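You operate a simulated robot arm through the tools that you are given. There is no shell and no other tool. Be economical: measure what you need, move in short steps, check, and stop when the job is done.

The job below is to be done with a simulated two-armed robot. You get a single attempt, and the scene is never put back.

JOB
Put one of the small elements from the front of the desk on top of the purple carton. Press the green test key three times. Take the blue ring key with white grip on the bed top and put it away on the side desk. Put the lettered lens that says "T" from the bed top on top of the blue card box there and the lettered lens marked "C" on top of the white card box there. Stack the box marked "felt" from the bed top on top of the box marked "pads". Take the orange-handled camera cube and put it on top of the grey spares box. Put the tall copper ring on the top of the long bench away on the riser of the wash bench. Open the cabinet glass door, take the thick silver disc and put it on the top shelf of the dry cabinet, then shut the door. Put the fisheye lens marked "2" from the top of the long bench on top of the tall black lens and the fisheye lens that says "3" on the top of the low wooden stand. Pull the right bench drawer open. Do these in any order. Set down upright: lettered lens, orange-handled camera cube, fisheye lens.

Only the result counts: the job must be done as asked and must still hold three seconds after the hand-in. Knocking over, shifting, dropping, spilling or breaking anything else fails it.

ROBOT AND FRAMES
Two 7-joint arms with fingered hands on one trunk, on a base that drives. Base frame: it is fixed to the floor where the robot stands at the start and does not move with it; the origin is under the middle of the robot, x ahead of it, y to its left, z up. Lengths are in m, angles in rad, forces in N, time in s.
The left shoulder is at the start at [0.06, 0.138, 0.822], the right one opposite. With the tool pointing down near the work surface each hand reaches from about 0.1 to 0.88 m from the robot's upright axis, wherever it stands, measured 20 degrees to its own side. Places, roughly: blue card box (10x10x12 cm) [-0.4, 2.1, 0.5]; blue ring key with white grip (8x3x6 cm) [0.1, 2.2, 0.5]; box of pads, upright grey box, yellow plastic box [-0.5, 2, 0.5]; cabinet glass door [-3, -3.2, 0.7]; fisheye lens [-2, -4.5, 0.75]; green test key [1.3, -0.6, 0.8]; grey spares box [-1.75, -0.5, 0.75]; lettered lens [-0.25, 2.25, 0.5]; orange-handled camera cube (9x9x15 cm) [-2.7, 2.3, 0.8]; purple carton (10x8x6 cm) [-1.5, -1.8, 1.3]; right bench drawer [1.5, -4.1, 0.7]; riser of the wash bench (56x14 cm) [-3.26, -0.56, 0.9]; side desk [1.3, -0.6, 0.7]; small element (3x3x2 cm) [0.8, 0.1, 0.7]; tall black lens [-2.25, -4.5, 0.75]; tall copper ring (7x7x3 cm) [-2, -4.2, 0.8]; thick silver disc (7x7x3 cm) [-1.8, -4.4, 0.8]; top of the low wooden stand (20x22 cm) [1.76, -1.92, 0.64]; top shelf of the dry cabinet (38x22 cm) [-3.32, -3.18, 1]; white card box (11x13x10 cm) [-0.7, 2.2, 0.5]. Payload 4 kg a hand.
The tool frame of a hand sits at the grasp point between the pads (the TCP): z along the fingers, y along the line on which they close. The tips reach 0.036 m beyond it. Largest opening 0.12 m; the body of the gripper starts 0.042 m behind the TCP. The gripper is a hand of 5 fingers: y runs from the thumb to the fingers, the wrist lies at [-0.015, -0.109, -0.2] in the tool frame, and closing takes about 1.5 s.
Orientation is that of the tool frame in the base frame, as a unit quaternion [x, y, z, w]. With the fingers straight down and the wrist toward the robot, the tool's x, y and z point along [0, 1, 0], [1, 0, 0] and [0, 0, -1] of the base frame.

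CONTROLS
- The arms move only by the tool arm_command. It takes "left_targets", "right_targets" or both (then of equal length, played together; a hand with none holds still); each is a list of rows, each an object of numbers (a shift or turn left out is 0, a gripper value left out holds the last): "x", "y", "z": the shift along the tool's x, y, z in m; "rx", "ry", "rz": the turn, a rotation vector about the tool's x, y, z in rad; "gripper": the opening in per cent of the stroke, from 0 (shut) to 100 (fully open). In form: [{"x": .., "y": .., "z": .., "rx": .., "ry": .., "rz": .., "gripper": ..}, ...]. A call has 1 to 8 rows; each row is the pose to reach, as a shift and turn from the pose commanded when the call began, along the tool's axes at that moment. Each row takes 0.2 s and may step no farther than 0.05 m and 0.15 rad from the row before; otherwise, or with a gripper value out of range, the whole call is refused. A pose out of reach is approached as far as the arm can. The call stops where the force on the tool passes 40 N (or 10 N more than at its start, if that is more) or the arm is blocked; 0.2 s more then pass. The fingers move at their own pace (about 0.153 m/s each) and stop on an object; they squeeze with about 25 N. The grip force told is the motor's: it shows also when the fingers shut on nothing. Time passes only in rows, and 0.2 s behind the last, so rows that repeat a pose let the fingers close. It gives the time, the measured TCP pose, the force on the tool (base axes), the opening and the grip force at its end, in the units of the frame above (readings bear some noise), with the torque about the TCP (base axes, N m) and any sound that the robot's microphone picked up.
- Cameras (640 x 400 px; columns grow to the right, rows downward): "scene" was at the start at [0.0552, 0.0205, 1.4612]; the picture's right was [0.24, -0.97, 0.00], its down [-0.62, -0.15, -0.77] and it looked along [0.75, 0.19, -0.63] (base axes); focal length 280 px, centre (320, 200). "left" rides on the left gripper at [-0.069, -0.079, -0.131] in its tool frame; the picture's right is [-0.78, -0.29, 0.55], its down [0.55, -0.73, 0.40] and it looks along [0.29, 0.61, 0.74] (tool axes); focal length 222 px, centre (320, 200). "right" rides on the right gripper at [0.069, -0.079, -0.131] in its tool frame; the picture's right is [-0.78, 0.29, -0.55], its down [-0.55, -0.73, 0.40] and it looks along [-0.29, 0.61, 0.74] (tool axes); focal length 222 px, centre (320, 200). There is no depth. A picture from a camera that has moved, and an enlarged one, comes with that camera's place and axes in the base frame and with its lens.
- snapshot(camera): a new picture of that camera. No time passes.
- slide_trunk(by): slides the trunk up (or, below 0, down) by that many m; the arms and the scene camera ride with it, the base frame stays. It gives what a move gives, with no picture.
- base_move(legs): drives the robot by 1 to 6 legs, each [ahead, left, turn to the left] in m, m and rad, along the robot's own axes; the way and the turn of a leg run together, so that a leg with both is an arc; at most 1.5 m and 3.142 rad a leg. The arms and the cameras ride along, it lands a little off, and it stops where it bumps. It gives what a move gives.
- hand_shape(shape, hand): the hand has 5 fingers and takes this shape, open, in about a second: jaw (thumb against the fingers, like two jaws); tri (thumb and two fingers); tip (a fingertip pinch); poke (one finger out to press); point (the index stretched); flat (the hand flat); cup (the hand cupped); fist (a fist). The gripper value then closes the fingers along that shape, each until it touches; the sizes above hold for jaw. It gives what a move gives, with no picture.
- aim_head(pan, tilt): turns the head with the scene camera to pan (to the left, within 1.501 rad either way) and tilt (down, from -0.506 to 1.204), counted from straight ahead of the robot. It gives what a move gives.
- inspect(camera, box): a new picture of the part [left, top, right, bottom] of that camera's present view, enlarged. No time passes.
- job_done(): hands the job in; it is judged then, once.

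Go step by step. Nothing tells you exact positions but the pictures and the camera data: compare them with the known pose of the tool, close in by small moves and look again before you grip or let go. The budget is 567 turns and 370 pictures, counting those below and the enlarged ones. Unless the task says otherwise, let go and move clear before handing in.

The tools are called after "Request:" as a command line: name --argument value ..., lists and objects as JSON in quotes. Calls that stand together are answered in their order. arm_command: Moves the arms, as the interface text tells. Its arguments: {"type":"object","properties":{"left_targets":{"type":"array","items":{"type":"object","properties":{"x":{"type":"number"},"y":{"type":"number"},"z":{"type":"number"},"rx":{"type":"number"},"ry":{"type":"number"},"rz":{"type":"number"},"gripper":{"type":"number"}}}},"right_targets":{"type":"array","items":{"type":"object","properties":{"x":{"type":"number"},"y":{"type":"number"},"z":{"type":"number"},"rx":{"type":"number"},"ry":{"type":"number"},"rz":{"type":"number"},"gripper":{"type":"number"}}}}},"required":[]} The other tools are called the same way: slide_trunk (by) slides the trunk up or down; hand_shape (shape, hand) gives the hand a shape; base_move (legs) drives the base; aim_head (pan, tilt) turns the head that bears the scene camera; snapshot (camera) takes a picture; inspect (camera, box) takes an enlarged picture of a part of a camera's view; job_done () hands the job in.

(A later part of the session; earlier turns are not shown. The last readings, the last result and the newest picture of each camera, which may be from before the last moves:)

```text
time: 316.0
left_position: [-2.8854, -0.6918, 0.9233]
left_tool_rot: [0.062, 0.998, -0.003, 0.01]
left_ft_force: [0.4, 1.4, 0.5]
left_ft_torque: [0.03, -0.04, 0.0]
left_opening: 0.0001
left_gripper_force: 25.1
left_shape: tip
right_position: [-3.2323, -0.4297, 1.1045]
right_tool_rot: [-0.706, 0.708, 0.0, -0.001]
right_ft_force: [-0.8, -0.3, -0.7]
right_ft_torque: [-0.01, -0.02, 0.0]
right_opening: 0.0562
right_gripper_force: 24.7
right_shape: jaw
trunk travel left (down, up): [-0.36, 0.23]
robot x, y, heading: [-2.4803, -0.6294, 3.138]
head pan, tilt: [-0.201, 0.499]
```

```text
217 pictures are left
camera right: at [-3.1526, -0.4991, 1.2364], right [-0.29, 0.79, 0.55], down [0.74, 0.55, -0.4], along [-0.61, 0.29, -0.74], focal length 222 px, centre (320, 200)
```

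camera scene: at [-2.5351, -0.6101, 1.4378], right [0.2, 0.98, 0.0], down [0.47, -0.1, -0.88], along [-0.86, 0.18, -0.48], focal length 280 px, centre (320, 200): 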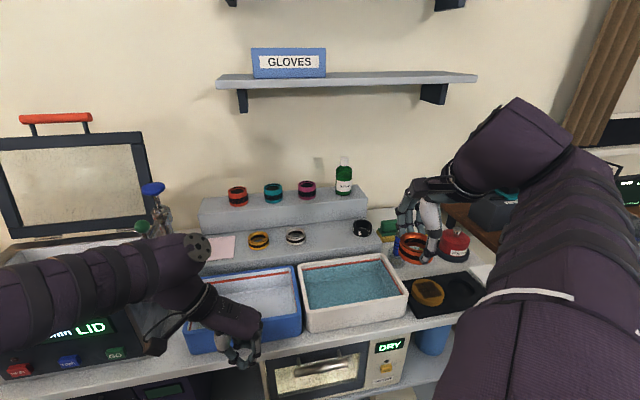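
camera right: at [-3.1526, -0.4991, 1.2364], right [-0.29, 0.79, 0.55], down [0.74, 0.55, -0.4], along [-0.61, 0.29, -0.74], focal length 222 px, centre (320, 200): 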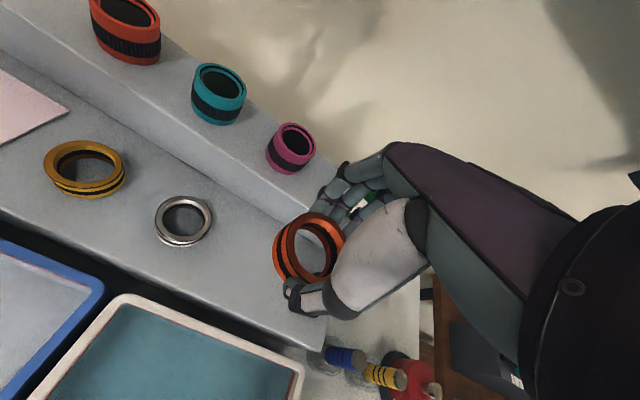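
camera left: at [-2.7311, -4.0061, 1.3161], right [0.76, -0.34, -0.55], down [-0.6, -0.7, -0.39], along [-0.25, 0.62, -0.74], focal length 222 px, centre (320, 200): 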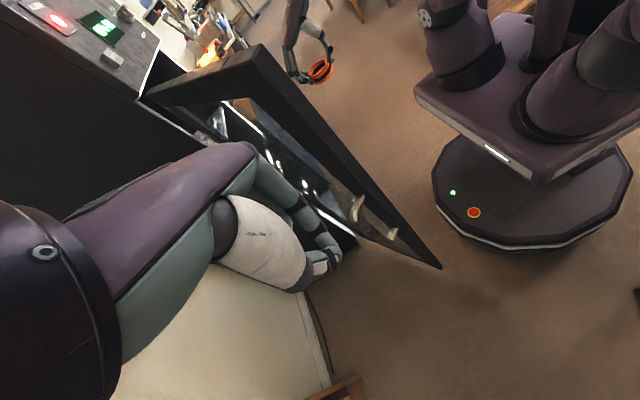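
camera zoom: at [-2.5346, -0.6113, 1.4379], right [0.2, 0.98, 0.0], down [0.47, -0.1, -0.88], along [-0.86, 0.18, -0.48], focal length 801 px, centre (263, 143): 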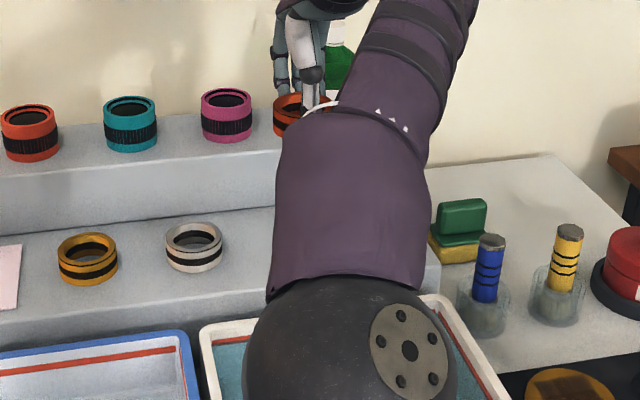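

Request:
arm_command --right_targets '[{"y": 0.012, "z": 0.04}, {"y": 0.012, "z": 0.08}, {"y": 0.012, "z": 0.12}, {"y": 0.012, "z": 0.135}, {"y": 0.012, "z": 0.143}, {"y": 0.012, "z": 0.15}, {"y": 0.012, "z": 0.156}]'

Request:
snapshot --camera "right"

```text
time: 317.6
left_position: [-2.885, -0.6903, 0.9232]
left_tool_rot: [0.063, 0.998, -0.003, 0.01]
left_ft_force: [-0.4, 0.6, 0.3]
left_ft_torque: [-0.03, -0.01, -0.01]
left_opening: 0.0001
left_gripper_force: 24.8
left_shape: tip
right_position: [-3.2452, -0.4292, 0.9513]
right_tool_rot: [-0.706, 0.708, 0.0, -0.001]
right_ft_force: [0.7, 0.3, -1.3]
right_ft_torque: [0.0, -0.02, 0.05]
right_opening: 0.0563
right_gripper_force: 25.2
right_shape: jaw
trunk travel left (down, up): [-0.36, 0.23]
robot x, y, heading: [-2.4781, -0.624, 3.139]
head pan, tilt: [-0.201, 0.499]
```

```text
216 pictures are left
camera right: at [-3.1655, -0.4998, 1.0825], right [-0.29, 0.79, 0.55], down [0.74, 0.55, -0.4], along [-0.61, 0.29, -0.74], focal length 222 px, centre (320, 200)
```

right: 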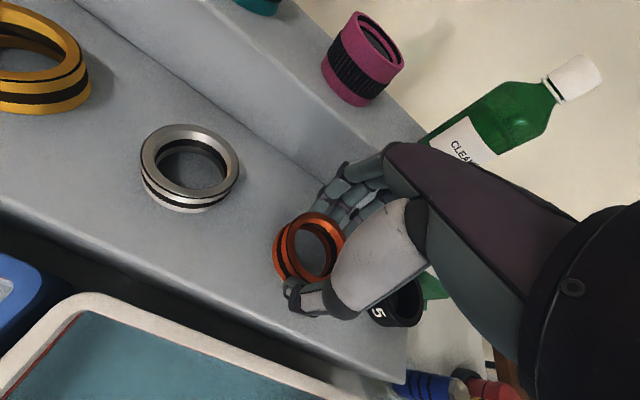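

Request:
arm_command --right_targets '[{"z": 0.005}, {"z": 0.01}, {"z": 0.015}, {"z": 0.02}]'

```text
time: 318.7
left_position: [-2.8837, -0.6901, 0.923]
left_tool_rot: [0.062, 0.998, -0.003, 0.009]
left_ft_force: [0.0, 0.1, -0.4]
left_ft_torque: [0.02, -0.02, 0.0]
left_opening: 0.0
left_gripper_force: 25.3
left_shape: tip
right_position: [-3.2451, -0.4306, 0.937]
right_tool_rot: [-0.706, 0.708, 0.005, -0.007]
right_ft_force: [1.3, 0.6, 14.5]
right_ft_torque: [0.01, -0.03, 0.0]
right_opening: 0.0572
right_gripper_force: 24.9
right_shape: jaw
trunk travel left (down, up): [-0.36, 0.23]
robot x, y, heading: [-2.4811, -0.6265, 3.143]
head pan, tilt: [-0.201, 0.499]
stopped in row 4 (right hand): the force on the tool passed its limit at 43 N (the readings are from after the stop); the commanded pose is now the measured one
```

Seated. I open and lift away.

Request:
arm_command --right_targets '[{"z": -0.003}, {"z": -0.003, "gripper": 60}, {"z": -0.003, "gripper": 68}, {"z": -0.003, "gripper": 68}, {"z": -0.03, "gripper": 68}, {"z": -0.07}, {"z": -0.11}, {"z": -0.15}]'

Request:
snapshot --camera "right"

```text
time: 320.5
left_position: [-2.8852, -0.6902, 0.923]
left_tool_rot: [0.061, 0.998, -0.003, 0.01]
left_ft_force: [0.3, -0.4, -0.2]
left_ft_torque: [0.01, -0.03, -0.04]
left_opening: 0.0
left_gripper_force: 25.5
left_shape: tip
right_position: [-3.2431, -0.4295, 1.0851]
right_tool_rot: [-0.706, 0.708, 0.003, -0.004]
right_ft_force: [-0.4, 0.1, -0.7]
right_ft_torque: [-0.02, -0.02, -0.02]
right_opening: 0.0813
right_gripper_force: 0.0
right_shape: jaw
trunk travel left (down, up): [-0.36, 0.23]
robot x, y, heading: [-2.4806, -0.6239, 3.138]
head pan, tilt: [-0.201, 0.499]
```

```text
215 pictures are left
camera right: at [-3.1635, -0.4996, 1.2157], right [-0.28, 0.79, 0.55], down [0.73, 0.55, -0.4], along [-0.62, 0.29, -0.73], focal length 222 px, centre (320, 200)
```

right: 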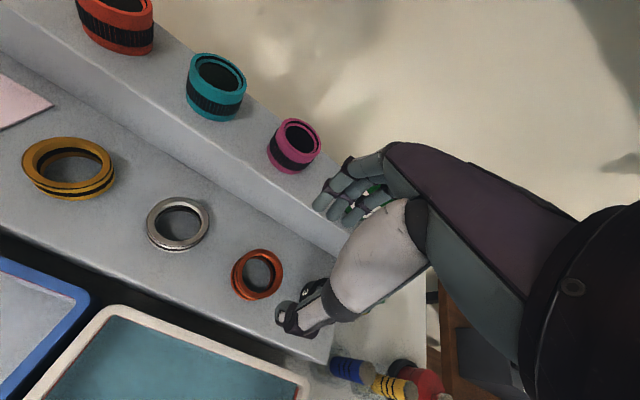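

The ring is on the riser. Next, the orange-handled camera cube: I retract and face +y to look.

Request:
arm_command --right_targets '[{"y": -0.045}, {"y": -0.09}, {"y": -0.135}, {"y": -0.18}, {"y": -0.22}, {"y": -0.26}, {"y": -0.3}]'

Request:
base_move --legs '[[-0.15, 0, 0], [0, 0, -1.571]]'

Request:
aim_head --pan 0 --tilt 0.4

Request:
snapshot --camera "scene"

```text
time: 322.1
left_position: [-2.8843, -0.6916, 0.9237]
left_tool_rot: [0.062, 0.998, -0.003, 0.008]
left_ft_force: [0.2, 1.2, -0.1]
left_ft_torque: [-0.01, -0.03, 0.02]
left_opening: 0.0003
left_gripper_force: 25.1
left_shape: tip
right_position: [-2.9436, -0.4299, 1.0804]
right_tool_rot: [-0.707, 0.707, 0.002, -0.003]
right_ft_force: [0.0, -0.1, -0.4]
right_ft_torque: [-0.01, 0.03, 0.0]
right_opening: 0.0814
right_gripper_force: 0.1
right_shape: jaw
trunk travel left (down, up): [-0.36, 0.23]
robot x, y, heading: [-2.4783, -0.6312, 3.139]
head pan, tilt: [-0.201, 0.499]
```

```text
time: 327.4
left_position: [-2.3815, -0.2208, 0.9228]
left_tool_rot: [0.756, 0.655, -0.009, 0.004]
left_ft_force: [0.5, 0.5, 0.0]
left_ft_torque: [0.02, -0.01, 0.04]
left_opening: 0.0001
left_gripper_force: 24.8
left_shape: tip
right_position: [-2.1208, -0.1648, 1.0801]
right_tool_rot: [0.01, 1.0, 0.004, -0.001]
right_ft_force: [-0.2, -0.4, -0.2]
right_ft_torque: [0.01, -0.01, 0.0]
right_opening: 0.0813
right_gripper_force: 0.0
right_shape: jaw
trunk travel left (down, up): [-0.36, 0.23]
robot x, y, heading: [-2.3292, -0.6278, 1.552]
head pan, tilt: [-0.201, 0.499]
```

```text
time: 328.1
left_position: [-2.3817, -0.2207, 0.9231]
left_tool_rot: [0.755, 0.655, -0.009, 0.004]
left_ft_force: [-0.7, -0.3, 0.1]
left_ft_torque: [0.0, -0.01, -0.01]
left_opening: 0.0
left_gripper_force: 24.6
left_shape: tip
right_position: [-2.1214, -0.1637, 1.0798]
right_tool_rot: [0.009, 1.0, 0.004, -0.001]
right_ft_force: [0.9, 0.1, 0.9]
right_ft_torque: [0.01, 0.0, 0.0]
right_opening: 0.0816
right_gripper_force: 0.0
right_shape: jaw
trunk travel left (down, up): [-0.36, 0.23]
robot x, y, heading: [-2.3316, -0.6273, 1.555]
head pan, tilt: [0.0, 0.4]
```

```text
214 pictures are left
camera scene: at [-2.3239, -0.5663, 1.4469], right [1.0, -0.02, 0.0], down [-0.01, -0.39, -0.92], along [0.02, 0.92, -0.39], focal length 280 px, centre (320, 200)
```

scene: 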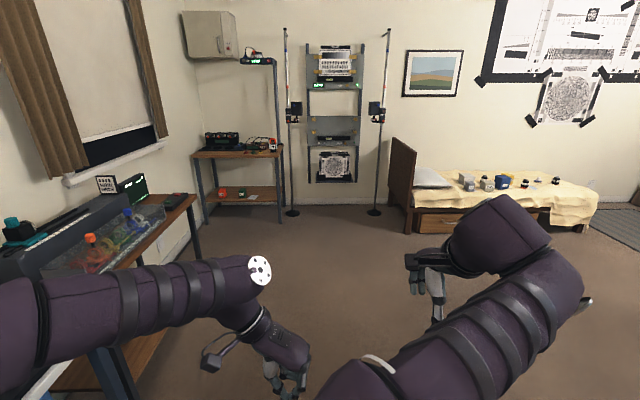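

The cube's table is in the far-left corner, the bed on the right. I drive up to y≈1.45.

Request:
base_move --legs '[[1.1, 0, 0.016], [1.0, 0.1, 0]]'

Request:
aim_head --pan 0.2 --tilt 0.5

Request:
snapshot --camera "scene"

```text
time: 338.4
left_position: [-2.497, 1.8528, 0.9236]
left_tool_rot: [0.747, 0.665, -0.009, 0.005]
left_ft_force: [-0.5, 0.7, -0.6]
left_ft_torque: [0.0, -0.01, 0.02]
left_opening: 0.0
left_gripper_force: 25.6
left_shape: tip
right_position: [-2.2378, 1.9156, 1.0796]
right_tool_rot: [-0.004, 1.0, 0.004, -0.001]
right_ft_force: [0.2, 0.1, 0.2]
right_ft_torque: [-0.01, -0.01, -0.05]
right_opening: 0.0815
right_gripper_force: 0.1
right_shape: jaw
trunk travel left (down, up): [-0.36, 0.23]
robot x, y, heading: [-2.4269, 1.4477, 1.576]
head pan, tilt: [0.0, 0.4]
```

```text
time: 339.2
left_position: [-2.4962, 1.8518, 0.9234]
left_tool_rot: [0.747, 0.665, -0.009, 0.004]
left_ft_force: [-0.3, -0.2, 0.1]
left_ft_torque: [0.0, 0.0, 0.01]
left_opening: 0.0003
left_gripper_force: 24.7
left_shape: tip
right_position: [-2.2369, 1.9146, 1.0799]
right_tool_rot: [-0.004, 1.0, 0.005, 0.0]
right_ft_force: [0.0, 0.1, 0.0]
right_ft_torque: [-0.02, -0.02, 0.03]
right_opening: 0.0813
right_gripper_force: 0.1
right_shape: jaw
trunk travel left (down, up): [-0.36, 0.23]
robot x, y, heading: [-2.4333, 1.4459, 1.574]
head pan, tilt: [0.201, 0.499]
```

```text
213 pictures are left
camera scene: at [-2.4474, 1.5044, 1.4378], right [0.98, 0.21, 0.0], down [0.1, -0.47, -0.88], along [-0.18, 0.86, -0.48], focal length 280 px, centre (320, 200)
```

scene: 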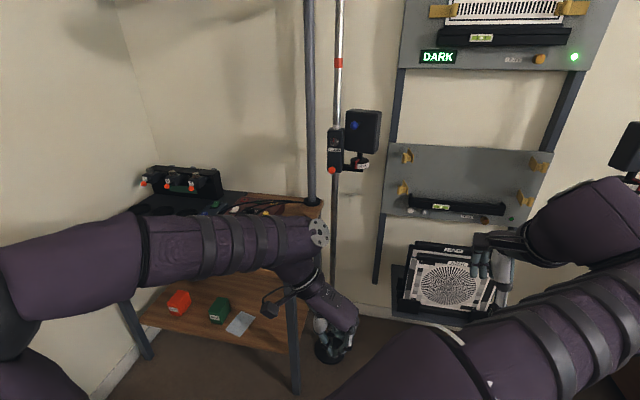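

The left arm hides the table. I pull it back and open it to jaw.

Request:
arm_command --left_targets '[{"x": -0.04, "y": -0.02, "rz": -0.14}, {"x": -0.08, "y": -0.04, "rz": -0.28}, {"x": -0.12, "y": -0.07, "rz": -0.42}, {"x": -0.15, "y": -0.1, "rz": -0.56}, {"x": -0.17, "y": -0.13, "rz": -0.7}, {"x": -0.18, "y": -0.16, "rz": -0.84}, {"x": -0.18, "y": -0.19, "rz": -0.98}, {"x": -0.18, "y": -0.22, "rz": -1.12}]'

Request:
hand_shape --hand "left" --shape "jaw"

Request:
arm_command --left_targets '[{"rz": -0.13}, {"rz": -0.26}, {"rz": -0.34}]'

Request:
snapshot --camera "scene"

```text
time: 341.0
left_position: [-2.7366, 1.7003, 0.9274]
left_tool_rot: [0.279, 0.96, -0.009, -0.001]
left_ft_force: [-0.7, -0.7, 0.0]
left_ft_torque: [0.0, 0.01, 0.02]
left_opening: 0.0001
left_gripper_force: 25.0
left_shape: tip
right_position: [-2.2369, 1.915, 1.0799]
right_tool_rot: [-0.005, 1.0, 0.005, -0.001]
right_ft_force: [0.7, -1.2, -0.1]
right_ft_torque: [-0.01, 0.0, 0.02]
right_opening: 0.0814
right_gripper_force: 0.1
right_shape: jaw
trunk travel left (down, up): [-0.36, 0.23]
robot x, y, heading: [-2.4309, 1.447, 1.578]
head pan, tilt: [0.201, 0.499]
```

```text
time: 341.9
left_position: [-2.7357, 1.7006, 0.9269]
left_tool_rot: [0.279, 0.96, -0.01, -0.001]
left_ft_force: [-0.4, 0.4, -1.1]
left_ft_torque: [0.0, 0.01, 0.04]
left_opening: 0.1198
left_gripper_force: 0.1
left_shape: jaw
right_position: [-2.2375, 1.9165, 1.0807]
right_tool_rot: [-0.005, 1.0, 0.004, -0.001]
right_ft_force: [-0.3, 0.7, -0.2]
right_ft_torque: [0.0, 0.01, 0.02]
right_opening: 0.0816
right_gripper_force: 0.0
right_shape: jaw
trunk travel left (down, up): [-0.36, 0.23]
robot x, y, heading: [-2.4322, 1.446, 1.583]
head pan, tilt: [0.201, 0.499]
```

```text
time: 342.9
left_position: [-2.7123, 1.7114, 0.9296]
left_tool_rot: [0.17, 0.985, 0.001, 0.003]
left_ft_force: [0.4, 0.2, 0.0]
left_ft_torque: [0.02, 0.02, 0.03]
left_opening: 0.1199
left_gripper_force: 0.0
left_shape: jaw
right_position: [-2.2378, 1.9148, 1.0816]
right_tool_rot: [-0.005, 1.0, 0.004, -0.001]
right_ft_force: [0.2, -0.6, 0.1]
right_ft_torque: [0.04, 0.03, 0.0]
right_opening: 0.0815
right_gripper_force: 0.0
right_shape: jaw
trunk travel left (down, up): [-0.36, 0.23]
robot x, y, heading: [-2.4328, 1.4482, 1.574]
head pan, tilt: [0.201, 0.499]
stopped in row 3 (left hand): the arm was blocked; the commanded pose is now the measured one
```

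```text
212 pictures are left
camera scene: at [-2.4477, 1.5044, 1.4378], right [0.98, 0.21, 0.0], down [0.1, -0.47, -0.88], along [-0.18, 0.86, -0.48], focal length 280 px, centre (320, 200)
```

scene: 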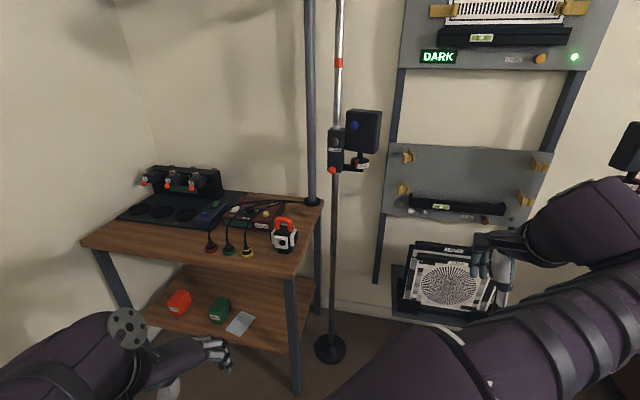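

Request:
inspect --camera "scene" --box '[200, 180, 360, 280]'

```text
4.00 times, centred on (280, 230) of scene
camera zoom: at [-2.4477, 1.5044, 1.4378], right [0.98, 0.21, 0.0], down [0.1, -0.47, -0.88], along [-0.18, 0.86, -0.48], focal length 1122 px, centre (480, 80)
```

zoom: 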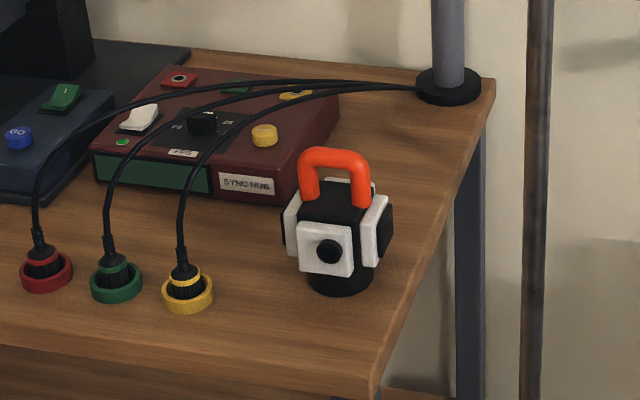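

The cube stands at about (-2.733, 2.265) with its handle arch along x. I extend the left hand, turned to close along y, above it.

Request:
arm_command --left_targets '[{"z": -0.03, "y": 0.02}, {"z": -0.06, "y": 0.05, "x": 0.01}, {"z": -0.09, "y": 0.08, "x": 0.03, "rz": -0.08}, {"z": -0.1, "y": 0.12, "x": 0.05, "rz": -0.16}, {"z": -0.1, "y": 0.16, "x": 0.065, "rz": -0.24}, {"z": -0.1, "y": 0.2, "x": 0.08, "rz": -0.3}, {"z": -0.1, "y": 0.24, "x": 0.095, "rz": -0.342}, {"z": -0.1, "y": 0.28, "x": 0.11, "rz": -0.342}]'

```text
time: 344.7
left_position: [-2.723, 2.0117, 1.0289]
left_tool_rot: [-0.001, 1.0, 0.001, 0.004]
left_ft_force: [-0.4, 0.4, -1.2]
left_ft_torque: [-0.02, 0.01, 0.03]
left_opening: 0.1195
left_gripper_force: 0.1
left_shape: jaw
right_position: [-2.2384, 1.9164, 1.0795]
right_tool_rot: [-0.004, 1.0, 0.004, -0.001]
right_ft_force: [0.3, -0.1, -0.4]
right_ft_torque: [0.02, -0.01, 0.01]
right_opening: 0.0815
right_gripper_force: 0.0
right_shape: jaw
trunk travel left (down, up): [-0.36, 0.23]
robot x, y, heading: [-2.4287, 1.4471, 1.573]
head pan, tilt: [0.201, 0.499]
```

Request:
base_move --legs '[[0.15, 0, 0]]'

Request:
arm_command --left_targets '[{"y": 0.03, "x": 0.005}, {"y": 0.06, "x": 0.01}, {"y": 0.085, "x": 0.012}]'

Request:
snapshot --camera "left"

Request:
inspect --camera "scene" --box '[180, 160, 380, 300]'

```text
time: 346.0
left_position: [-2.7251, 2.1628, 1.0296]
left_tool_rot: [-0.002, 1.0, 0.001, 0.003]
left_ft_force: [0.3, 0.6, -0.1]
left_ft_torque: [0.01, 0.0, -0.01]
left_opening: 0.1198
left_gripper_force: 0.2
left_shape: jaw
right_position: [-2.2373, 2.0678, 1.0792]
right_tool_rot: [-0.005, 1.0, 0.005, -0.001]
right_ft_force: [0.5, 0.6, 0.2]
right_ft_torque: [0.02, -0.01, 0.0]
right_opening: 0.0815
right_gripper_force: 0.1
right_shape: jaw
trunk travel left (down, up): [-0.36, 0.23]
robot x, y, heading: [-2.4328, 1.5941, 1.581]
head pan, tilt: [0.201, 0.499]
```

```text
time: 346.8
left_position: [-2.7381, 2.2496, 1.0268]
left_tool_rot: [-0.002, 1.0, 0.002, 0.004]
left_ft_force: [0.3, 0.6, -0.2]
left_ft_torque: [-0.01, -0.02, 0.0]
left_opening: 0.12
left_gripper_force: 0.0
left_shape: jaw
right_position: [-2.2387, 2.066, 1.0801]
right_tool_rot: [-0.005, 1.0, 0.004, 0.0]
right_ft_force: [0.0, -0.5, -0.4]
right_ft_torque: [0.01, 0.0, 0.0]
right_opening: 0.0813
right_gripper_force: 0.1
right_shape: jaw
trunk travel left (down, up): [-0.36, 0.23]
robot x, y, heading: [-2.4309, 1.5947, 1.58]
head pan, tilt: [0.201, 0.499]
```

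```text
210 pictures are left
camera left: at [-2.6693, 2.1693, 1.1597], right [0.79, -0.29, -0.54], down [-0.54, -0.74, -0.4], along [-0.28, 0.61, -0.74], focal length 222 px, centre (320, 200)
```

left: 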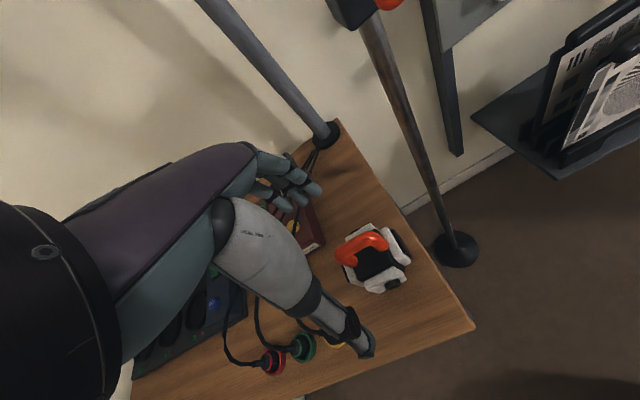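

```text
2.86 times, centred on (280, 230) of scene
camera zoom: at [-2.4487, 1.6555, 1.4378], right [0.98, 0.21, 0.0], down [0.1, -0.47, -0.88], along [-0.18, 0.86, -0.48], focal length 801 px, centre (434, 114)
```

zoom: 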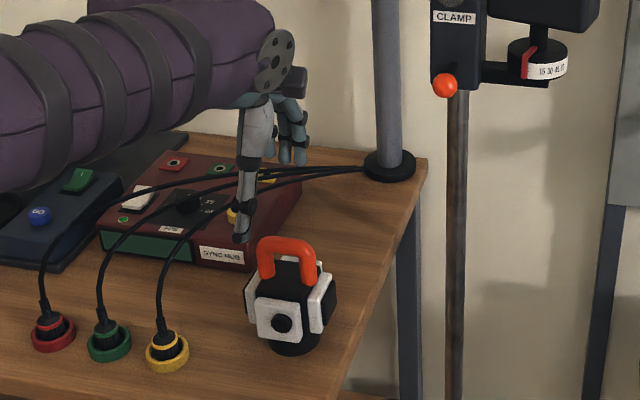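

I narrow the opening, align on the handle and lower.

Request:
arm_command --left_targets '[{"gripper": 55, "x": -0.009, "y": 0.022}, {"gripper": 55, "x": -0.009, "y": 0.022}, {"x": -0.009, "y": 0.022, "z": 0.04}, {"x": -0.009, "y": 0.022, "z": 0.07}]'

Request:
snapshot --camera "left"

Request:
inspect --camera "scene" --box '[200, 180, 340, 280]'

```text
time: 347.8
left_position: [-2.7306, 2.2701, 0.9576]
left_tool_rot: [-0.001, 1.0, 0.0, 0.003]
left_ft_force: [0.6, 0.6, 0.2]
left_ft_torque: [-0.01, -0.05, -0.02]
left_opening: 0.0662
left_gripper_force: 0.2
left_shape: jaw
right_position: [-2.2391, 2.0668, 1.0804]
right_tool_rot: [-0.004, 1.0, 0.004, -0.001]
right_ft_force: [-0.3, -0.1, -0.4]
right_ft_torque: [-0.01, 0.0, 0.01]
right_opening: 0.0814
right_gripper_force: 0.0
right_shape: jaw
trunk travel left (down, up): [-0.36, 0.23]
robot x, y, heading: [-2.4329, 1.5972, 1.576]
head pan, tilt: [0.201, 0.499]
```

```text
208 pictures are left
camera left: at [-2.6618, 2.1904, 1.0899], right [0.79, -0.29, -0.54], down [-0.55, -0.74, -0.4], along [-0.28, 0.61, -0.74], focal length 222 px, centre (320, 200)
```

left: 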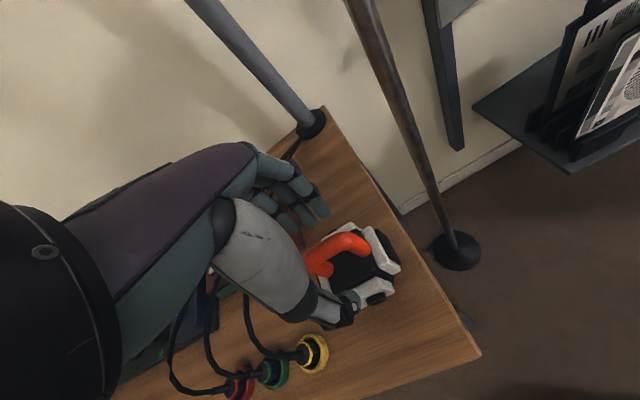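

```text
4.00 times, centred on (270, 230) of scene
camera zoom: at [-2.4488, 1.6556, 1.4378], right [0.98, 0.21, 0.0], down [0.1, -0.47, -0.88], along [-0.18, 0.86, -0.48], focal length 1122 px, centre (520, 80)
```

zoom: 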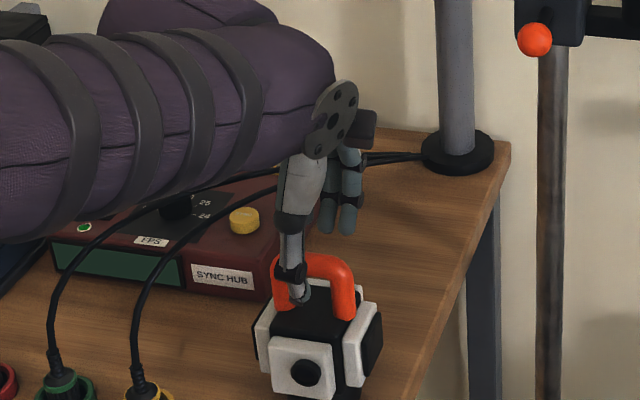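

Request:
arm_command --left_targets '[{"x": -0.014}, {"x": -0.014, "z": 0.02}, {"x": -0.014, "z": 0.038}]'

Request:
inspect --camera "scene" --box '[200, 180, 340, 280]'

Request:
snapshot --camera "left"

```text
time: 348.6
left_position: [-2.7147, 2.2689, 0.9206]
left_tool_rot: [-0.002, 1.0, 0.001, 0.003]
left_ft_force: [0.3, 0.5, -0.5]
left_ft_torque: [0.02, 0.0, 0.04]
left_opening: 0.0663
left_gripper_force: 0.1
left_shape: jaw
right_position: [-2.2388, 2.0656, 1.0804]
right_tool_rot: [-0.005, 1.0, 0.004, -0.001]
right_ft_force: [0.0, -0.2, 0.2]
right_ft_torque: [-0.01, -0.03, 0.03]
right_opening: 0.0813
right_gripper_force: 0.1
right_shape: jaw
trunk travel left (down, up): [-0.36, 0.23]
robot x, y, heading: [-2.43, 1.5983, 1.582]
head pan, tilt: [0.201, 0.499]
```

```text
4.00 times, centred on (270, 230) of scene
camera zoom: at [-2.4489, 1.6553, 1.4378], right [0.98, 0.21, 0.0], down [0.1, -0.47, -0.88], along [-0.18, 0.86, -0.48], focal length 1122 px, centre (520, 80)
```

zoom: 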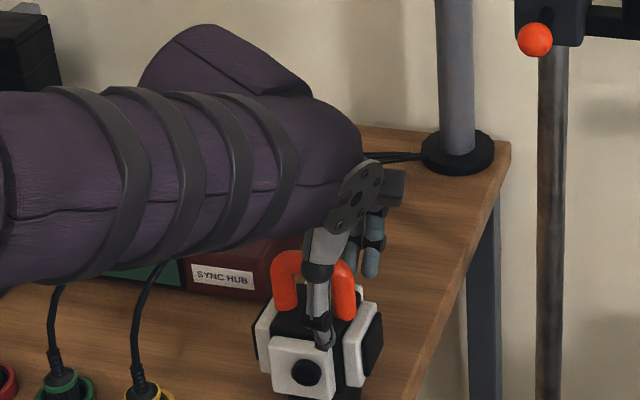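

```text
205 pictures are left
camera left: at [-2.6461, 2.1893, 1.052], right [0.79, -0.29, -0.54], down [-0.54, -0.74, -0.4], along [-0.28, 0.61, -0.74], focal length 222 px, centre (320, 200)
```

left: 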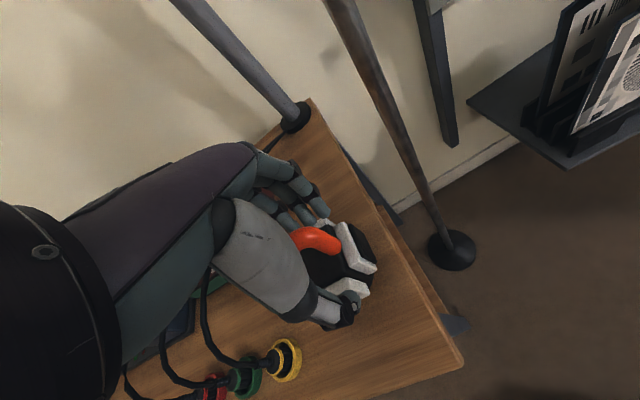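

Handle is between thumb and fingers. Close.

Request:
arm_command --left_targets '[{"gripper": 35}, {"gripper": 15}, {"gripper": 5}, {"gripper": 5}, {"gripper": 5}]'

Request:
snapshot --camera "left"

```text
time: 349.8
left_position: [-2.7142, 2.2687, 0.9209]
left_tool_rot: [-0.002, 1.0, 0.0, 0.004]
left_ft_force: [-1.1, 1.6, -1.4]
left_ft_torque: [0.07, 0.02, -0.06]
left_opening: 0.0061
left_gripper_force: 24.8
left_shape: jaw
right_position: [-2.2379, 2.0662, 1.0792]
right_tool_rot: [-0.004, 1.0, 0.004, -0.001]
right_ft_force: [-0.4, 0.6, -0.5]
right_ft_torque: [0.01, -0.03, 0.01]
right_opening: 0.0813
right_gripper_force: 0.1
right_shape: jaw
trunk travel left (down, up): [-0.36, 0.23]
robot x, y, heading: [-2.4345, 1.5901, 1.58]
head pan, tilt: [0.201, 0.499]
```

```text
204 pictures are left
camera left: at [-2.646, 2.1894, 1.0521], right [0.79, -0.29, -0.54], down [-0.54, -0.74, -0.4], along [-0.28, 0.61, -0.74], focal length 222 px, centre (320, 200)
```

left: 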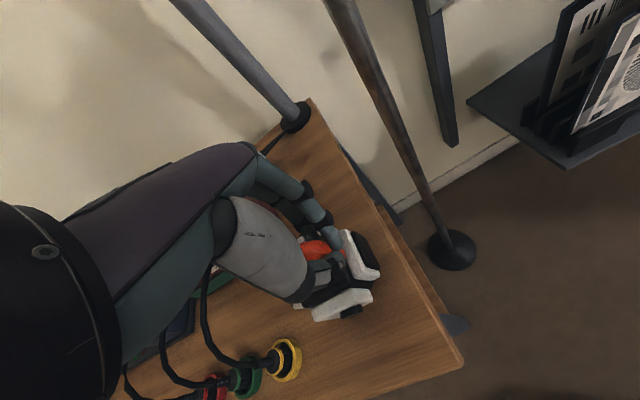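

Request:
arm_command --left_targets '[{"z": -0.015}, {"z": -0.03}, {"z": -0.045}]'

Request:
snapshot --camera "left"

Request:
inspect --camera "scene" --box '[200, 180, 340, 280]'

```text
time: 350.6
left_position: [-2.7145, 2.2691, 0.9649]
left_tool_rot: [-0.001, 1.0, 0.0, 0.004]
left_ft_force: [-0.6, -1.0, -4.9]
left_ft_torque: [0.05, -0.16, 0.0]
left_opening: 0.0053
left_gripper_force: 25.0
left_shape: jaw
right_position: [-2.2393, 2.0665, 1.0807]
right_tool_rot: [-0.005, 1.0, 0.005, -0.001]
right_ft_force: [-0.4, 0.2, -0.2]
right_ft_torque: [-0.04, 0.0, 0.0]
right_opening: 0.0816
right_gripper_force: 0.1
right_shape: jaw
trunk travel left (down, up): [-0.36, 0.23]
robot x, y, heading: [-2.4314, 1.5961, 1.581]
head pan, tilt: [0.201, 0.499]
```

```text
203 pictures are left
camera left: at [-2.646, 2.1897, 1.0971], right [0.79, -0.29, -0.54], down [-0.55, -0.74, -0.4], along [-0.28, 0.61, -0.74], focal length 222 px, centre (320, 200)
```

left: 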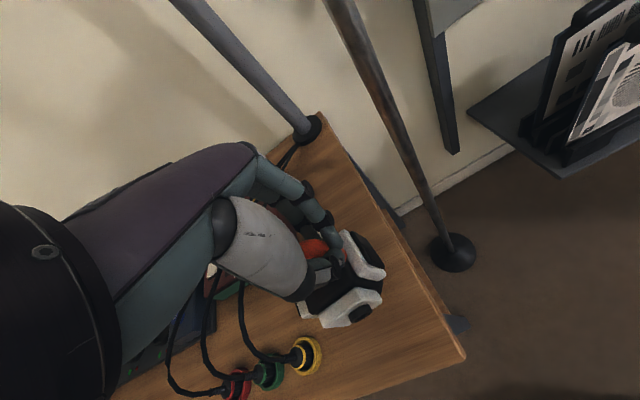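

```text
4.00 times, centred on (270, 230) of scene
camera zoom: at [-2.4489, 1.6556, 1.4378], right [0.98, 0.21, 0.0], down [0.1, -0.47, -0.88], along [-0.18, 0.86, -0.48], focal length 1122 px, centre (520, 80)
```

zoom: 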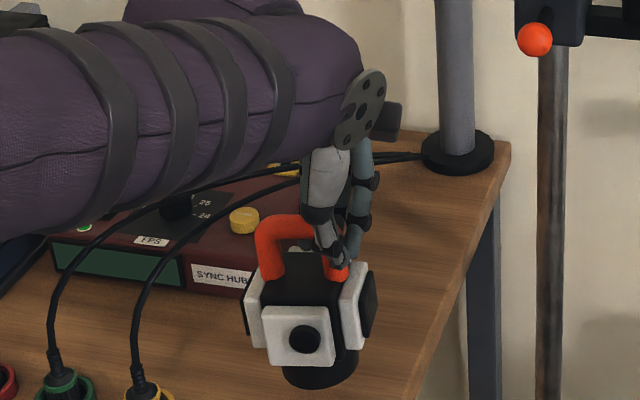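

Lifted, with a slight lean. I raise it more and counter-tilt about 0.13 rad.

Request:
arm_command --left_targets '[{"z": -0.04, "ry": 0.06}, {"z": -0.08, "ry": 0.13}, {"z": -0.12, "ry": 0.13}, {"z": -0.12, "ry": 0.13}]'

Request:
inspect --camera "scene" --box '[200, 140, 360, 260]'

```text
time: 351.6
left_position: [-2.7124, 2.2686, 1.0852]
left_tool_rot: [-0.002, 0.998, 0.0, -0.062]
left_ft_force: [-0.5, -0.3, -5.2]
left_ft_torque: [0.02, -0.23, -0.01]
left_opening: 0.0052
left_gripper_force: 25.0
left_shape: jaw
right_position: [-2.2382, 2.0665, 1.0806]
right_tool_rot: [-0.004, 1.0, 0.004, -0.001]
right_ft_force: [-0.1, 0.3, -1.1]
right_ft_torque: [-0.01, -0.03, 0.01]
right_opening: 0.0812
right_gripper_force: 0.1
right_shape: jaw
trunk travel left (down, up): [-0.36, 0.23]
robot x, y, heading: [-2.4331, 1.5956, 1.58]
head pan, tilt: [0.201, 0.499]
```

```text
3.33 times, centred on (280, 200) of scene
camera zoom: at [-2.449, 1.6556, 1.4378], right [0.98, 0.21, 0.0], down [0.1, -0.47, -0.88], along [-0.18, 0.86, -0.48], focal length 935 px, centre (453, 200)
```

zoom: 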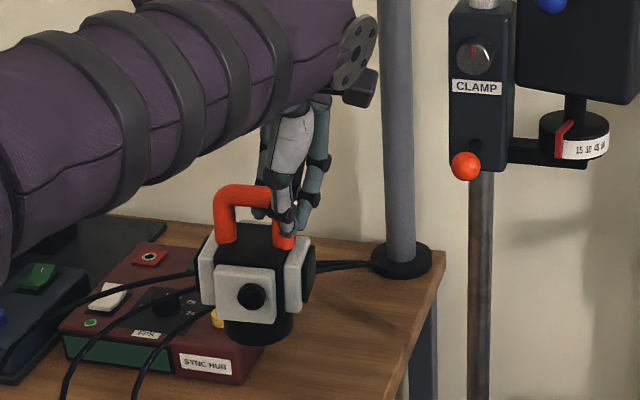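

The cube is upright. I draw both hands in and drive to the grey spares box by the back aisle.

Request:
arm_command --left_targets '[{"y": -0.045}, {"y": -0.09}, {"y": -0.135}, {"y": -0.18}, {"y": -0.22}]' --right_targets '[{"y": -0.03}, {"y": -0.06}, {"y": -0.09}, {"y": -0.11}, {"y": -0.13}]'

Request:
base_move --legs '[[-0.7, 0, 0], [0, 0, -1.58]]'

Request:
aim_head --pan -0.6 --tilt 0.4

Request:
snapshot --camera "scene"

```text
time: 352.9
left_position: [-2.7141, 2.0502, 1.0851]
left_tool_rot: [-0.002, 0.998, -0.001, -0.061]
left_ft_force: [-0.8, 1.8, -6.0]
left_ft_torque: [0.04, -0.21, -0.06]
left_opening: 0.0054
left_gripper_force: 25.7
left_shape: jaw
right_position: [-2.1875, 1.9753, 1.0471]
right_tool_rot: [0.118, 0.992, -0.035, 0.018]
right_ft_force: [-0.2, -0.3, -0.3]
right_ft_torque: [-0.02, -0.05, 0.02]
right_opening: 0.0813
right_gripper_force: 0.0
right_shape: jaw
right hand out of reach, approached as far as the arm can: row 3, 4, 5
trunk travel left (down, up): [-0.36, 0.23]
robot x, y, heading: [-2.4312, 1.5953, 1.582]
head pan, tilt: [0.201, 0.499]
stopped in row 5 (right hand): the arm was blocked; the commanded pose is now the measured one
```

```text
time: 360.7
left_position: [-1.9691, 1.1598, 1.0861]
left_tool_rot: [0.707, 0.704, 0.044, -0.043]
left_ft_force: [-0.1, -0.4, -5.8]
left_ft_torque: [-0.22, 0.02, 0.03]
left_opening: 0.0048
left_gripper_force: 24.9
left_shape: jaw
right_position: [-2.0479, 0.6338, 1.0495]
right_tool_rot: [0.788, 0.615, -0.038, -0.012]
right_ft_force: [-0.6, -0.6, 0.1]
right_ft_torque: [0.0, -0.01, 0.03]
right_opening: 0.0814
right_gripper_force: 0.1
right_shape: jaw
trunk travel left (down, up): [-0.36, 0.23]
robot x, y, heading: [-2.4226, 0.8841, -0.006]
head pan, tilt: [0.201, 0.499]
```

```text
time: 361.8
left_position: [-1.9695, 1.1603, 1.0866]
left_tool_rot: [0.707, 0.704, 0.045, -0.042]
left_ft_force: [-0.2, -0.3, -5.1]
left_ft_torque: [-0.16, 0.01, 0.01]
left_opening: 0.0052
left_gripper_force: 25.2
left_shape: jaw
right_position: [-2.0478, 0.6346, 1.0489]
right_tool_rot: [0.788, 0.615, -0.038, -0.011]
right_ft_force: [-0.2, 0.4, -0.2]
right_ft_torque: [0.0, -0.01, 0.04]
right_opening: 0.0814
right_gripper_force: 0.0
right_shape: jaw
trunk travel left (down, up): [-0.36, 0.23]
robot x, y, heading: [-2.4255, 0.8823, 0.001]
head pan, tilt: [-0.6, 0.4]
```

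```text
200 pictures are left
camera scene: at [-2.3751, 0.83, 1.4469], right [-0.57, -0.82, 0.0], down [-0.32, 0.22, -0.92], along [0.76, -0.52, -0.39], focal length 280 px, centre (320, 200)
```

scene: 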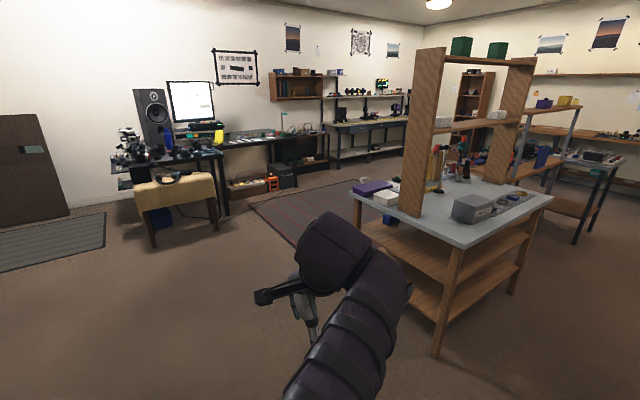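

The grey spares box is near the +y end of the grey bench; I'll approach from that open end, facing -y.

Request:
base_move --legs '[[0.45, 0, -1.571], [0.1, 0, 0]]'

Request:
aim_head --pan 0.1 --tilt 0.6

Request:
snapshot --camera "scene"

```text
time: 366.9
left_position: [-1.8859, 0.0347, 1.0845]
left_tool_rot: [0.998, -0.015, 0.061, 0.002]
left_ft_force: [-0.1, 0.2, -5.9]
left_ft_torque: [-0.01, 0.18, -0.01]
left_opening: 0.005
left_gripper_force: 25.6
left_shape: jaw
right_position: [-2.4076, 0.1266, 1.0495]
right_tool_rot: [0.99, -0.136, -0.018, -0.036]
right_ft_force: [0.2, 0.7, -0.4]
right_ft_torque: [0.0, 0.0, 0.0]
right_opening: 0.0813
right_gripper_force: 0.0
right_shape: jaw
trunk travel left (down, up): [-0.36, 0.23]
robot x, y, heading: [-2.1481, 0.499, -1.594]
head pan, tilt: [-0.6, 0.4]
cut short: leg 1
```

```text
time: 367.9
left_position: [-1.8847, 0.0367, 1.0874]
left_tool_rot: [0.998, -0.016, 0.061, 0.003]
left_ft_force: [-0.8, 0.7, -5.1]
left_ft_torque: [0.0, 0.19, 0.0]
left_opening: 0.0052
left_gripper_force: 24.6
left_shape: jaw
right_position: [-2.4072, 0.129, 1.0484]
right_tool_rot: [0.99, -0.137, -0.018, -0.035]
right_ft_force: [-0.7, -0.3, -0.8]
right_ft_torque: [0.0, -0.02, 0.02]
right_opening: 0.0813
right_gripper_force: 0.0
right_shape: jaw
trunk travel left (down, up): [-0.36, 0.23]
robot x, y, heading: [-2.1514, 0.4977, -1.599]
head pan, tilt: [0.099, 0.6]
```

```text
199 pictures are left
camera scene: at [-2.1404, 0.4396, 1.4287], right [-1.0, -0.07, 0.0], down [-0.04, 0.56, -0.83], along [0.06, -0.82, -0.56], focal length 280 px, centre (320, 200)
```

scene: 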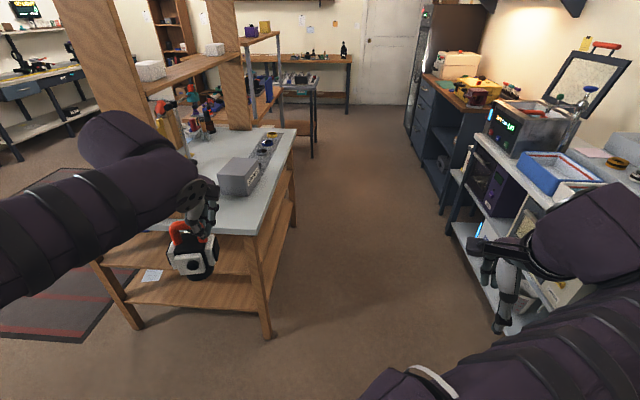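

Request:
base_move --legs '[[0, 0.2, 0.025], [0.3, 0, 0]]'

Request:
snapshot --camera "scene"

Request:
snapshot --camera "left"

```text
time: 371.2
left_position: [-1.6747, -0.2582, 1.0855]
left_tool_rot: [0.998, -0.004, 0.061, 0.001]
left_ft_force: [0.4, -1.1, -6.0]
left_ft_torque: [-0.03, 0.16, 0.0]
left_opening: 0.0054
left_gripper_force: 25.0
left_shape: jaw
right_position: [-2.1992, -0.1785, 1.0497]
right_tool_rot: [0.992, -0.123, -0.019, -0.035]
right_ft_force: [0.1, -0.6, 0.1]
right_ft_torque: [0.01, -0.02, 0.01]
right_opening: 0.0814
right_gripper_force: 0.1
right_shape: jaw
trunk travel left (down, up): [-0.36, 0.23]
robot x, y, heading: [-1.949, 0.1978, -1.569]
head pan, tilt: [0.099, 0.6]
```

```text
198 pictures are left
camera scene: at [-1.9395, 0.1382, 1.4287], right [-1.0, -0.1, 0.0], down [-0.06, 0.56, -0.82], along [0.08, -0.82, -0.57], focal length 280 px, centre (320, 200)
```

scene: 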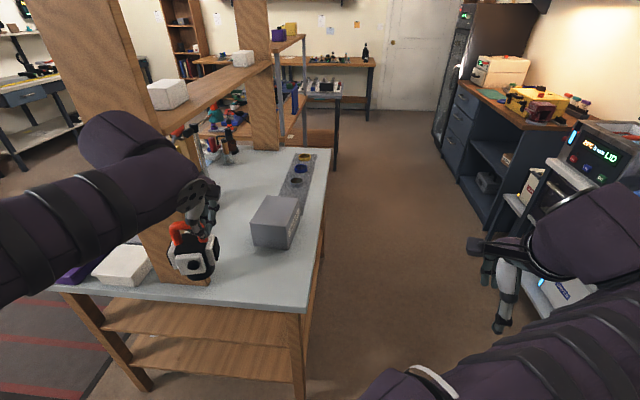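

```text
197 pictures are left
camera left: at [-1.7588, -0.1786, 1.2076], right [-0.71, 0.29, -0.64], down [0.6, 0.73, -0.33], along [0.37, -0.62, -0.7], focal length 222 px, centre (320, 200)
```

left: 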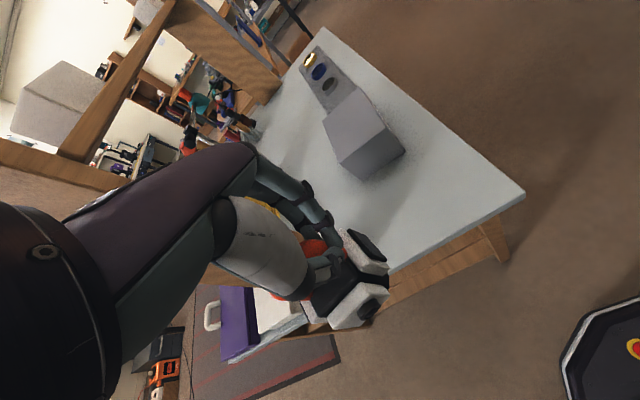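

Box top centre: about (-1.744, -0.494, 0.937). I lift the cube and bring it above.

Request:
arm_command --left_targets '[{"z": -0.04}, {"z": -0.08}, {"z": -0.08, "x": -0.02, "y": 0.045}, {"z": -0.08, "x": -0.035, "y": 0.09}, {"z": -0.08, "x": -0.05, "y": 0.135}, {"z": -0.08, "x": -0.065, "y": 0.18}, {"z": -0.08, "x": -0.075, "y": 0.225}, {"z": -0.08, "x": -0.075, "y": 0.236}]'

Request:
snapshot --camera "left"

Request:
inspect --camera "scene" --box '[180, 130, 380, 280]'

```text
time: 373.0
left_position: [-1.7592, -0.496, 1.1584]
left_tool_rot: [0.998, -0.003, 0.061, 0.001]
left_ft_force: [0.5, 0.2, -5.2]
left_ft_torque: [0.02, 0.17, 0.01]
left_opening: 0.0051
left_gripper_force: 25.0
left_shape: jaw
right_position: [-2.1991, -0.1791, 1.0489]
right_tool_rot: [0.992, -0.124, -0.019, -0.036]
right_ft_force: [-0.6, 0.5, -0.7]
right_ft_torque: [-0.04, -0.03, 0.03]
right_opening: 0.0815
right_gripper_force: 0.1
right_shape: jaw
trunk travel left (down, up): [-0.36, 0.23]
robot x, y, heading: [-1.9507, 0.1992, -1.574]
head pan, tilt: [0.099, 0.6]
```

```text
196 pictures are left
camera left: at [-1.8444, -0.4156, 1.2786], right [-0.71, 0.29, -0.64], down [0.6, 0.73, -0.33], along [0.37, -0.62, -0.7], focal length 222 px, centre (320, 200)
```

left: 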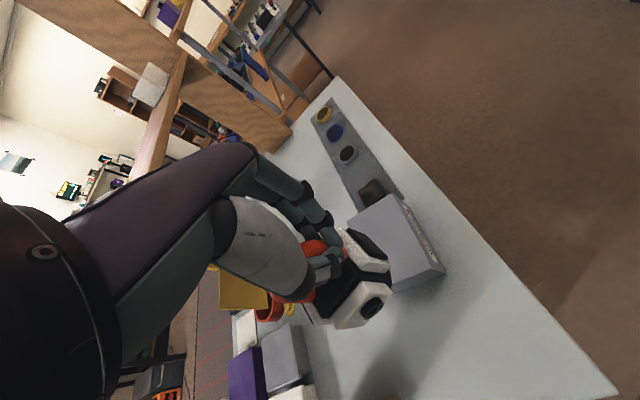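

```text
2.67 times, centred on (280, 205) of scene
camera zoom: at [-1.9396, 0.1387, 1.4287], right [-1.0, -0.1, 0.0], down [-0.06, 0.56, -0.82], along [0.08, -0.82, -0.57], focal length 748 px, centre (427, 187)
```

zoom: 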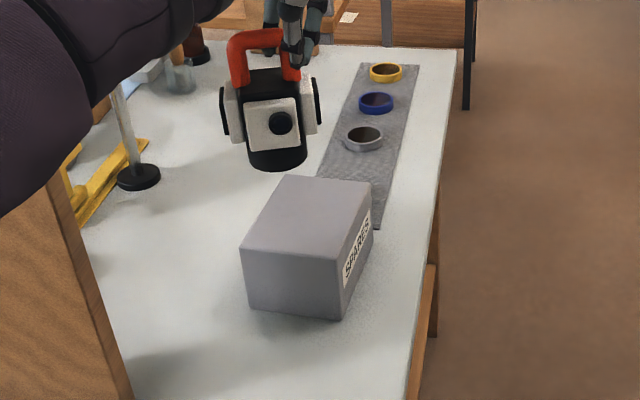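

Re-measured: the box top centre is (-1.718, -0.606), z≈0.857. I move further forward and check.

Request:
arm_command --left_targets '[{"y": 0.045}, {"y": 0.09, "x": 0.002}, {"y": 0.108, "x": 0.004}, {"y": 0.108, "x": 0.004, "z": 0.04}, {"y": 0.108, "x": 0.008, "z": 0.08}, {"y": 0.108, "x": 0.01, "z": 0.11}]'

Request:
snapshot --camera "left"

Request:
inspect --camera "scene" --box '[180, 130, 380, 280]'

```text
time: 374.4
left_position: [-1.7356, -0.6031, 1.0486]
left_tool_rot: [0.998, -0.003, 0.061, 0.001]
left_ft_force: [-0.5, 0.2, -5.1]
left_ft_torque: [0.01, 0.14, -0.02]
left_opening: 0.0052
left_gripper_force: 25.1
left_shape: jaw
left hand out of reach, approached as far as the arm can: row 2, 3, 4
right_position: [-2.2001, -0.1794, 1.0501]
right_tool_rot: [0.992, -0.124, -0.018, -0.035]
right_ft_force: [-0.6, -0.2, 0.4]
right_ft_torque: [-0.01, 0.02, -0.02]
right_opening: 0.0815
right_gripper_force: 0.0
right_shape: jaw
trunk travel left (down, up): [-0.36, 0.23]
robot x, y, heading: [-1.9494, 0.1971, -1.579]
head pan, tilt: [0.099, 0.6]
```

```text
194 pictures are left
camera left: at [-1.82, -0.5232, 1.1705], right [-0.71, 0.29, -0.64], down [0.6, 0.73, -0.33], along [0.37, -0.62, -0.7], focal length 222 px, centre (320, 200)
```

left: 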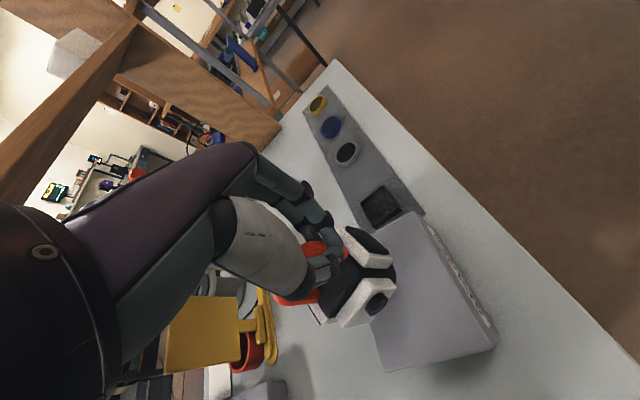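

```text
2.67 times, centred on (280, 205) of scene
camera zoom: at [-1.9395, 0.139, 1.4287], right [-1.0, -0.1, 0.0], down [-0.06, 0.56, -0.82], along [0.08, -0.82, -0.57], focal length 748 px, centre (427, 187)
```

zoom: 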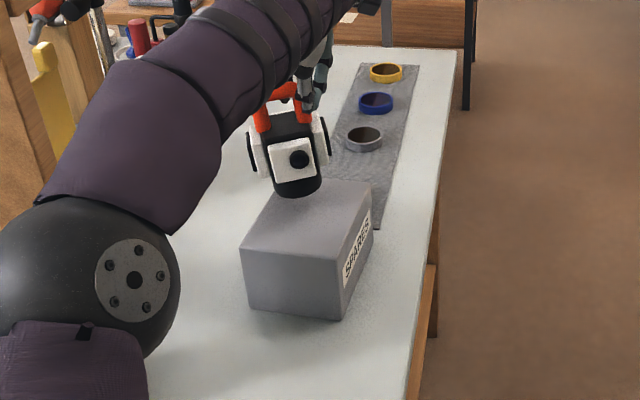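

Request:
arm_command --left_targets '[{"z": 0.015, "x": -0.003}, {"z": 0.03, "x": -0.006}, {"z": 0.038, "x": -0.008}, {"z": 0.044, "x": -0.009}]'

Request:
inspect --camera "scene" --box '[180, 130, 380, 280]'

Request:
snapshot --camera "left"

```text
time: 375.4
left_position: [-1.7421, -0.603, 1.0092]
left_tool_rot: [0.998, -0.003, 0.061, 0.005]
left_ft_force: [-2.8, -7.6, 18.2]
left_ft_torque: [-0.37, -0.19, -0.11]
left_opening: 0.0076
left_gripper_force: 25.0
left_shape: jaw
right_position: [-2.2009, -0.1766, 1.0496]
right_tool_rot: [0.992, -0.124, -0.017, -0.035]
right_ft_force: [0.0, 0.2, 0.1]
right_ft_torque: [0.02, 0.05, 0.0]
right_opening: 0.0813
right_gripper_force: 0.0
right_shape: jaw
trunk travel left (down, up): [-0.36, 0.23]
robot x, y, heading: [-1.95, 0.2003, -1.577]
head pan, tilt: [0.099, 0.6]
```

```text
2.67 times, centred on (280, 205) of scene
camera zoom: at [-1.9406, 0.1406, 1.4292], right [-1.0, -0.1, 0.0], down [-0.05, 0.56, -0.83], along [0.08, -0.82, -0.56], focal length 748 px, centre (427, 187)
```

zoom: 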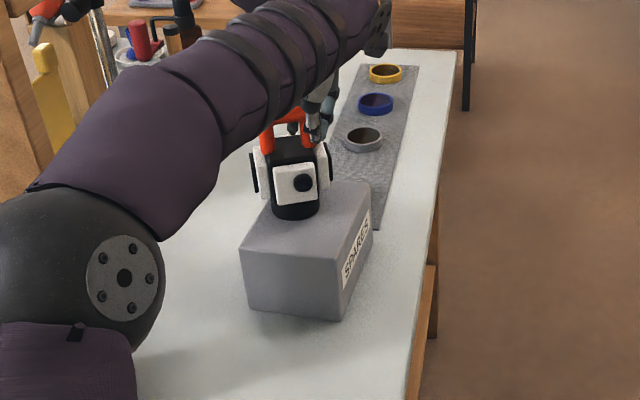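

```text
191 pictures are left
camera left: at [-1.8257, -0.5213, 1.1299], right [-0.71, 0.29, -0.64], down [0.6, 0.73, -0.33], along [0.37, -0.62, -0.69], focal length 222 px, centre (320, 200)
```

left: 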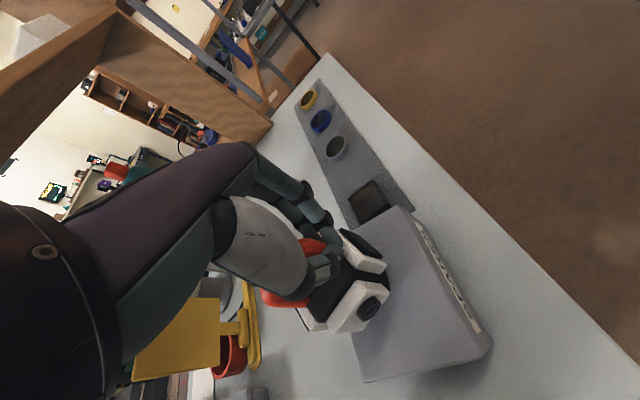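

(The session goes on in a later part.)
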